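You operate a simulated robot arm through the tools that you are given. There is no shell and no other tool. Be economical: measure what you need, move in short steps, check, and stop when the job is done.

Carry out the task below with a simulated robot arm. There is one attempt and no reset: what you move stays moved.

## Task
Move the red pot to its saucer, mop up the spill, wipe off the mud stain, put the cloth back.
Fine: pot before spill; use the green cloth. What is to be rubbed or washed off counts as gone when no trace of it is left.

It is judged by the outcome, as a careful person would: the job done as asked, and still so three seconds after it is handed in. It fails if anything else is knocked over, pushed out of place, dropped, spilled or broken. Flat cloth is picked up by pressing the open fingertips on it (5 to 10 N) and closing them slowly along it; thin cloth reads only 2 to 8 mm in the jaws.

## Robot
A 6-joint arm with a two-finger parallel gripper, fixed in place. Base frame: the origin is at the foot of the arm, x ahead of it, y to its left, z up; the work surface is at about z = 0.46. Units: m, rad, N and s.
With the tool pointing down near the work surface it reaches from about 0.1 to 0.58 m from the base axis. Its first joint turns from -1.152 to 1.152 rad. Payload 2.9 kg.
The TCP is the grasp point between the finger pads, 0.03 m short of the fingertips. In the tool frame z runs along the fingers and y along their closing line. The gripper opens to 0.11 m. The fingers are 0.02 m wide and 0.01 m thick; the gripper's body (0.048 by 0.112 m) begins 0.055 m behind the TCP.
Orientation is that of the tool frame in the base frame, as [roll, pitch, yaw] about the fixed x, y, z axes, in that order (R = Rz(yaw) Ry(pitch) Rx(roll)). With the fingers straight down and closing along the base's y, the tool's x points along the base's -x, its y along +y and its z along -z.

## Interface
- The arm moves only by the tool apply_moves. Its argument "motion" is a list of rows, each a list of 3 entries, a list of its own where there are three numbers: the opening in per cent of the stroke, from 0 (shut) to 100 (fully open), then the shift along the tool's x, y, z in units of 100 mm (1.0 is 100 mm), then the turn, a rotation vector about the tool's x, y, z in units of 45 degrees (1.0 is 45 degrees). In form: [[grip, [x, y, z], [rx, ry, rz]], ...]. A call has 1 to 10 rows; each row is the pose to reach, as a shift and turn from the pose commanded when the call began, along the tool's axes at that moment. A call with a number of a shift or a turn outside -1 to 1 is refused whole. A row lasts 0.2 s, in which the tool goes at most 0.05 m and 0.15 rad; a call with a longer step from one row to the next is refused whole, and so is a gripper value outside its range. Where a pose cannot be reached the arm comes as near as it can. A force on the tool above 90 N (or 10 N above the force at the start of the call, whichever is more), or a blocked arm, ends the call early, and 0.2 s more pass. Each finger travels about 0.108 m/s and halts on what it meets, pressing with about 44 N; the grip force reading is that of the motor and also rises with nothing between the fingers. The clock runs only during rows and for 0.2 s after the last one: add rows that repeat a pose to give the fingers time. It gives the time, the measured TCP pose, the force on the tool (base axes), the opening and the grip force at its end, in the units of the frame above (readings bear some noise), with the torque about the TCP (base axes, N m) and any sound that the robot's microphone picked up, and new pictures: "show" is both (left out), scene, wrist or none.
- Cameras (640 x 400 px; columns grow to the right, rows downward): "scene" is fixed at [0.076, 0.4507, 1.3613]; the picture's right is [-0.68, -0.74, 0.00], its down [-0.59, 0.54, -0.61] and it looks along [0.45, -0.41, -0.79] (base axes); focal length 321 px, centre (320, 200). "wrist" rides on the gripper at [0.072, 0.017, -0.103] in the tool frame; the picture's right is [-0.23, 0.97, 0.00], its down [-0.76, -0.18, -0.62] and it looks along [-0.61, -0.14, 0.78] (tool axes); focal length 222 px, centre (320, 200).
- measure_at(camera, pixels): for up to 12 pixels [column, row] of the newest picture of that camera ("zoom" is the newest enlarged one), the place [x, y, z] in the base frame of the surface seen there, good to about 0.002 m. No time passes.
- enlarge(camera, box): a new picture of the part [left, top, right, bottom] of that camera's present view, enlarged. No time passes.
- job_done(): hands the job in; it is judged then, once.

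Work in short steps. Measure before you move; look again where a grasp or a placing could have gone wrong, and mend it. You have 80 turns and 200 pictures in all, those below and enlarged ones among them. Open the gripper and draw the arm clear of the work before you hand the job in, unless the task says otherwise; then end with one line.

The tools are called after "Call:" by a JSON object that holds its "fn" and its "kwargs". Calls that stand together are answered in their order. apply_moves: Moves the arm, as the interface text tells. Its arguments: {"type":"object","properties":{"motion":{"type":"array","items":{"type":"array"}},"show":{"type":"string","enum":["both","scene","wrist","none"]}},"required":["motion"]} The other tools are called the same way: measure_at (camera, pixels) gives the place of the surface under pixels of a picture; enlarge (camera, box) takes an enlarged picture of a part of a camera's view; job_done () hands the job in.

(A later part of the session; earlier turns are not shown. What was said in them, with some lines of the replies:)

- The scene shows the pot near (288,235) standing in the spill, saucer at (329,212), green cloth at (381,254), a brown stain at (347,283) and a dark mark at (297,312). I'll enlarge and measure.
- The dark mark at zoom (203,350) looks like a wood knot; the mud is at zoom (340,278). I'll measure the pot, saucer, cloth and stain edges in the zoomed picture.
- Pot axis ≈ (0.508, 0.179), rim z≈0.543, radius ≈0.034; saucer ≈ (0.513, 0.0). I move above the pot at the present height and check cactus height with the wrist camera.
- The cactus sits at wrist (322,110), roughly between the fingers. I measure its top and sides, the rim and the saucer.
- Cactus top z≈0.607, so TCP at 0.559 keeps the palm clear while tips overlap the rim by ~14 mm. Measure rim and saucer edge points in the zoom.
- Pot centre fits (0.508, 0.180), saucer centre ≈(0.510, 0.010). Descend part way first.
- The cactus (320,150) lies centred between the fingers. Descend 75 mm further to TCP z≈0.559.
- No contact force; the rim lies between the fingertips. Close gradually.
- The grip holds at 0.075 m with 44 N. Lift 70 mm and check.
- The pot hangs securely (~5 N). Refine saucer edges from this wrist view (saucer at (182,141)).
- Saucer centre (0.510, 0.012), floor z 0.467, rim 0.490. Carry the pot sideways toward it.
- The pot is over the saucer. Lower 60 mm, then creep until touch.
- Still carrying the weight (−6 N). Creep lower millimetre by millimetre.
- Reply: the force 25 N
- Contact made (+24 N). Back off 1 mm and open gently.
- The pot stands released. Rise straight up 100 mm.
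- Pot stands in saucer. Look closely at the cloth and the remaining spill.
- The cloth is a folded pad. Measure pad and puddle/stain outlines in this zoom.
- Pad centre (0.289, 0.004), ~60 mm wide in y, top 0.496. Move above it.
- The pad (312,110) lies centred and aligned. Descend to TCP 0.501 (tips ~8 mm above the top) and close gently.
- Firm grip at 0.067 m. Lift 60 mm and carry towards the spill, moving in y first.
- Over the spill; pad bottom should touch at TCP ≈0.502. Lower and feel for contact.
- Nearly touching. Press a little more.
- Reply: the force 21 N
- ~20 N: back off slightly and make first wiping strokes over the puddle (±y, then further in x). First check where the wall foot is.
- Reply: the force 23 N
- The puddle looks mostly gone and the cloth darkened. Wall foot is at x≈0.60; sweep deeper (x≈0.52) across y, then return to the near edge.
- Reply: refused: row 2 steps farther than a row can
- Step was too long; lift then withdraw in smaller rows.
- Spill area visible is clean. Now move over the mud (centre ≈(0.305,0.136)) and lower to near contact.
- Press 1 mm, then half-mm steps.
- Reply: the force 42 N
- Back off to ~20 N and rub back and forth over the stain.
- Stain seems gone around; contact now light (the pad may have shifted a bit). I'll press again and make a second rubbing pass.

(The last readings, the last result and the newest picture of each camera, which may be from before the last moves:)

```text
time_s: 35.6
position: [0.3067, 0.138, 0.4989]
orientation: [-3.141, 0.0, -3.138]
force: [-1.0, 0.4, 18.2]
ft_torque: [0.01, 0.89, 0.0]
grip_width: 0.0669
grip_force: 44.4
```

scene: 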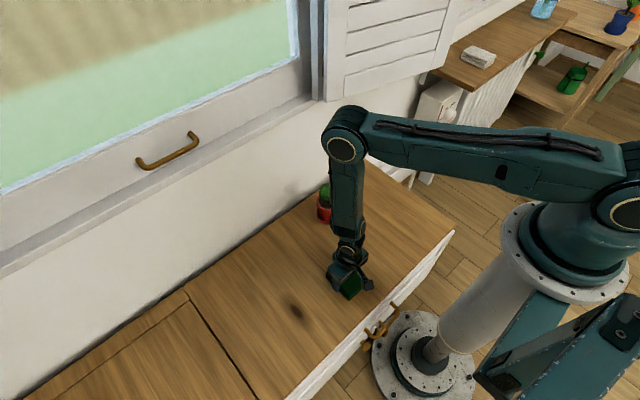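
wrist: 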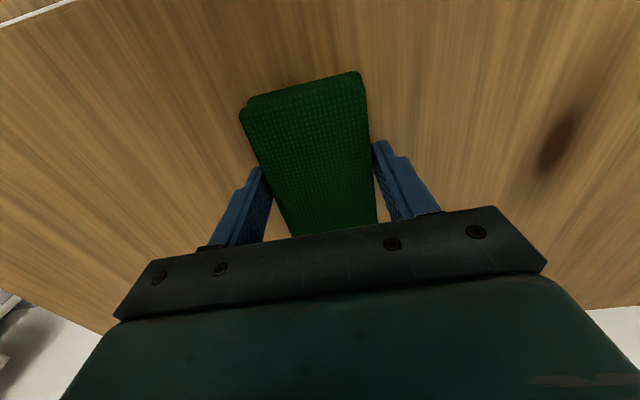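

Call:
{"fn": "apply_moves", "kwargs": {"motion": [[42, [0.2, 0, 0.0], [0, 0, 0]], [42, [0.2, -0.28, 0.0], [0, 0, 0]], [42, [-0.05, -0.28, 0.0], [0, 0, 0]], [42, [-0.3, -0.28, 0.0], [0, 0, 0]], [42, [-0.3, 0, 0.0], [0, 0, 0]], [42, [-0.3, 0.28, 0.0], [0, 0, 0]], [42, [0, 0.28, 0.0], [0, 0, 0]], [42, [0.2, 0.28, 0.0], [0, 0, 0]], [42, [0.1, 0, 0.0], [0, 0, 0]], [42, [-0.2, 0, 0.0], [0, 0, 0]]], "show": "none"}}

Call:
{"fn": "apply_moves", "kwargs": {"motion": [[42, [0, 0, -0.2], [0, 0, 0]], [42, [0, 0, -0.6], [0, 0, 0]], [42, [0, -0.4, -0.6], [0, 0, 0]], [42, [0, -0.8, -0.6], [0, 0, 0]], [42, [0, -0.98, -0.6], [0, 0, 0]], [42, [0, -0.98, -0.6], [0, 0, 0]]]}}

Call:
{"fn": "enlarge", "kwargs": {"camera": "scene", "box": [250, 180, 410, 330]}}

```text
time_s: 37.8
position: [0.3211, 0.1361, 0.4995]
orientation: [-3.14, -0.012, -3.14]
force: [-15.7, -0.3, 32.0]
ft_torque: [0.51, 0.72, 0.11]
grip_width: 0.0669
grip_force: 43.7
```

```text
time_s: 39.2
position: [0.3285, 0.0382, 0.5591]
orientation: [-3.141, 0.0, -3.14]
force: [0.2, -0.1, -0.3]
ft_torque: [0.02, -0.02, -0.02]
grip_width: 0.0669
grip_force: 43.6
```

scene: 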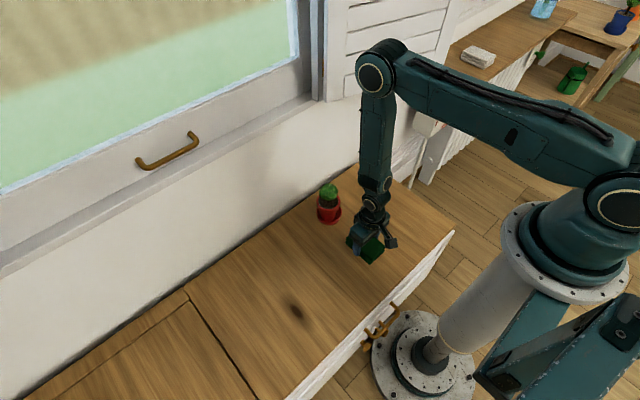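
wrist: 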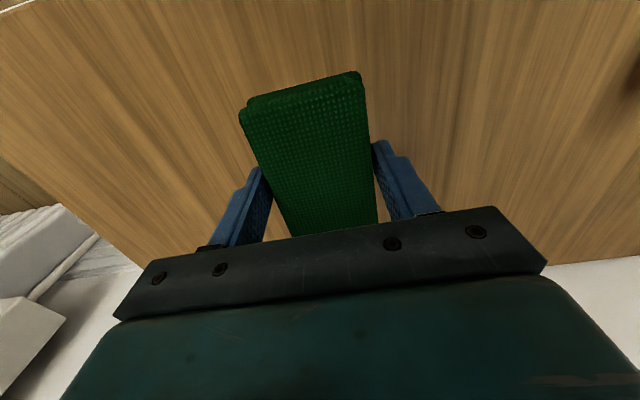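

```text
2.67 times, centred on (330, 255) of scene
```

zoom: 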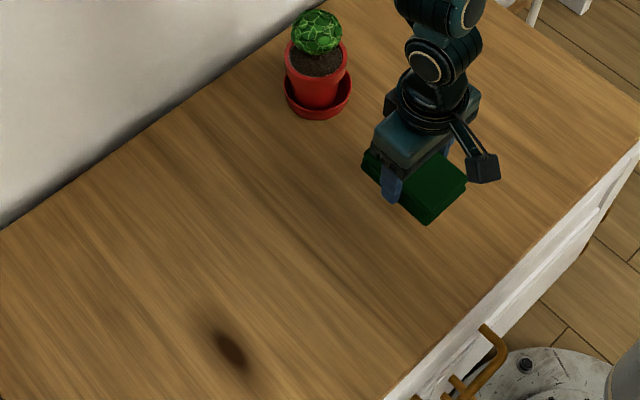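

Puddle and mud look gone. Enlarge both places for traces, and inspect the dark mark.

Call:
{"fn": "enlarge", "kwargs": {"camera": "scene", "box": [320, 255, 380, 305]}}

Call:
{"fn": "enlarge", "kwargs": {"camera": "scene", "box": [260, 225, 325, 275]}}

Call:
{"fn": "enlarge", "kwargs": {"camera": "scene", "box": [270, 290, 325, 335]}}

```text
8.00 times, centred on (350, 280) of scene
```

zoom: 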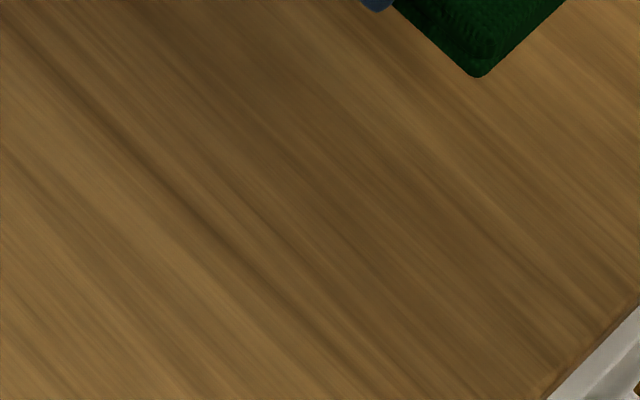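

```text
8.00 times, centred on (292, 250) of scene
```

zoom: 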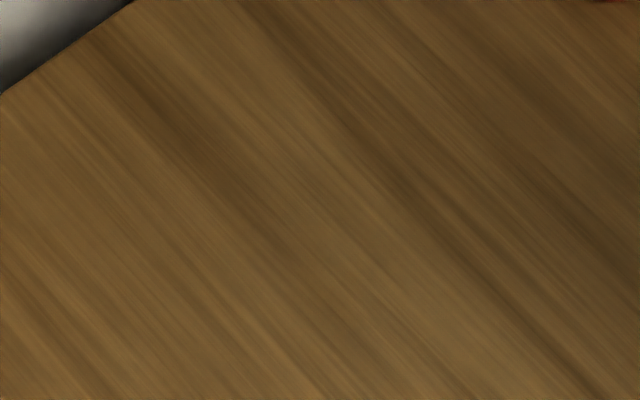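

```text
8.89 times, centred on (298, 312) of scene
```

zoom: 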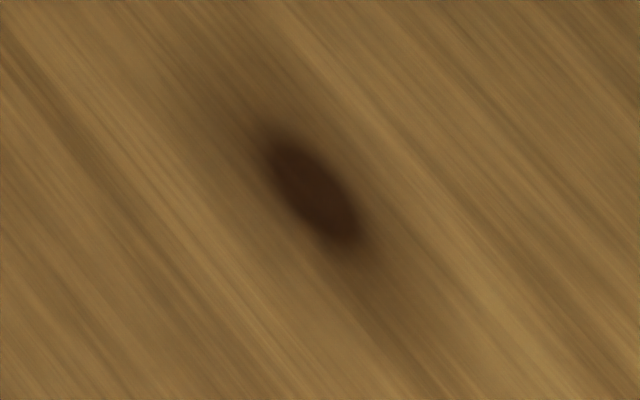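

Both areas are clean, and the dark spot is a knot in the grain. Return the cloth: net offset from the grasp pose is +0.38/−0.35 in tool x/y; then lower to near contact.

Call:
{"fn": "apply_moves", "kwargs": {"motion": [[42, [0.2, -0.2, 0], [0, 0, 0]], [42, [0.38, -0.35, 0], [0, 0, 0]], [42, [0.38, -0.35, 0], [0, 0, 0]], [42, [0.38, -0.35, 0.3], [0, 0, 0]], [42, [0.38, -0.35, 0.55], [0, 0, 0]], [42, [0.38, -0.35, 0.585], [0, 0, 0]], [42, [0.38, -0.35, 0.595], [0, 0, 0]]], "show": "none"}}

Call:
{"fn": "apply_moves", "kwargs": {"motion": [[42, [0, 0, 0.008], [0, 0, 0]], [42, [0, 0, 0.008], [0, 0, 0]]]}}

```text
time_s: 40.8
position: [0.2891, 0.004, 0.4998]
orientation: [-3.141, 0.001, -3.141]
force: [0.1, -0.2, -2.0]
ft_torque: [0.01, 0.0, 0.01]
grip_width: 0.0669
grip_force: 43.8
```

```text
time_s: 41.4
position: [0.2883, 0.0032, 0.5003]
orientation: [-3.14, -0.001, -3.139]
force: [-0.1, -1.3, 7.5]
ft_torque: [0.04, 0.34, 0.02]
grip_width: 0.0671
grip_force: 44.1
```

scene: 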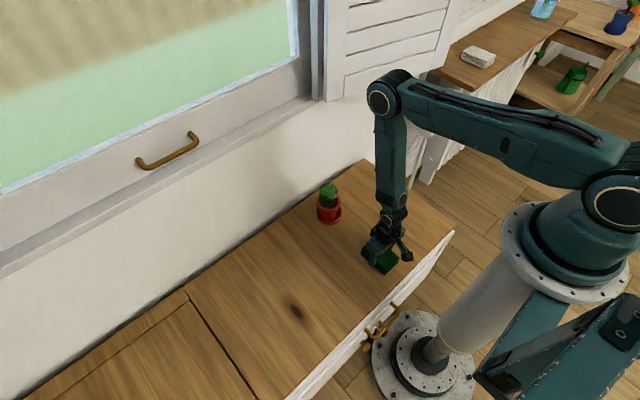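
wrist: 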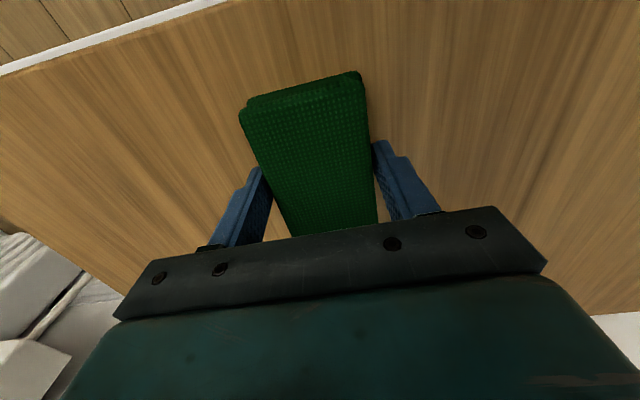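

The cloth rests at its old place with light contact. Open slowly and rise.

Call:
{"fn": "apply_moves", "kwargs": {"motion": [[58, [0, 0, 0], [0, 0, 0]], [64, [0, 0, 0], [0, 0, 0]], [75, [0, 0, 0], [0, 0, 0]], [100, [0, 0, 0], [0, 0, 0]], [100, [0, 0, 0], [0, 0, 0]], [100, [0, 0, -0.3], [0, 0, 0]], [100, [0, 0, -0.7], [0, 0, 0]], [100, [0, 0, -1.0], [0, 0, 0]], [100, [0, 0, -1.0], [0, 0, 0]]], "show": "none"}}

Call:
{"fn": "apply_moves", "kwargs": {"motion": [[100, [0, 0, -0.4], [0, 0, 0]], [100, [0, 0, -0.8], [0, 0, 0]], [100, [0, -0.4, -0.9], [0, 0, 0]], [100, [0, -0.8, -0.9], [0, 0, 0]], [100, [0, -0.95, -0.9], [0, 0, 0]]]}}

Call:
{"fn": "enlarge", "kwargs": {"camera": "scene", "box": [270, 170, 430, 310]}}

```text
time_s: 43.4
position: [0.2885, 0.004, 0.5982]
orientation: [-3.141, 0.001, 3.141]
force: [-0.6, -0.4, -1.4]
ft_torque: [0.0, -0.04, 0.04]
grip_width: 0.1099
grip_force: 0.0
```

```text
time_s: 44.6
position: [0.2874, -0.0913, 0.6881]
orientation: [-3.141, 0.001, -3.139]
force: [0.3, 0.5, -0.4]
ft_torque: [0.01, 0.01, 0.01]
grip_width: 0.11
grip_force: 0.0
```

scene: 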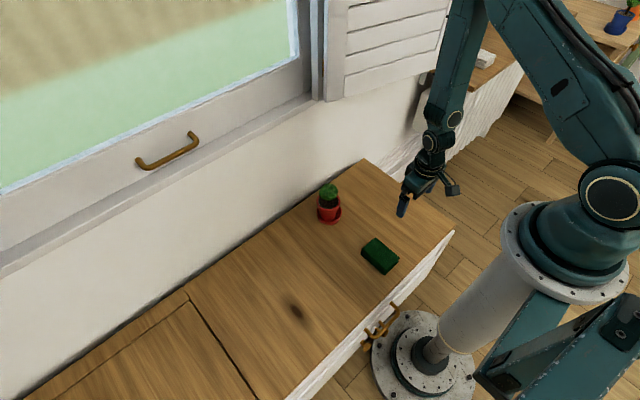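
wrist: 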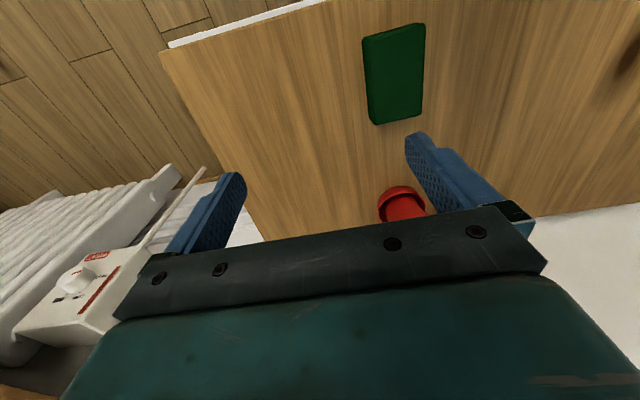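

```text
2.86 times, centred on (350, 240) of scene
```

zoom: 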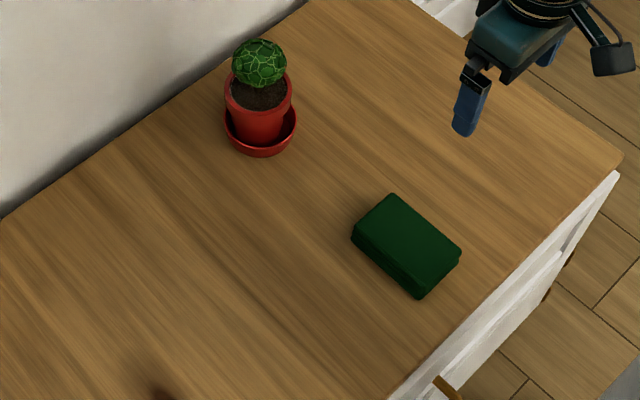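

Pot upright in its saucer, table clean, cloth back in place, arm clear and gripper open. Hand in.

Call:
{"fn": "job_done", "kwargs": {}}

```text
The job is handed in.
```

The red pot is upright in its saucer, the spill and mud stain are wiped away with no trace left in close-up views, and the green cloth is back where it started. I left the dark oval mark further along the counter alone, because up close it looks like a knot in the wood.
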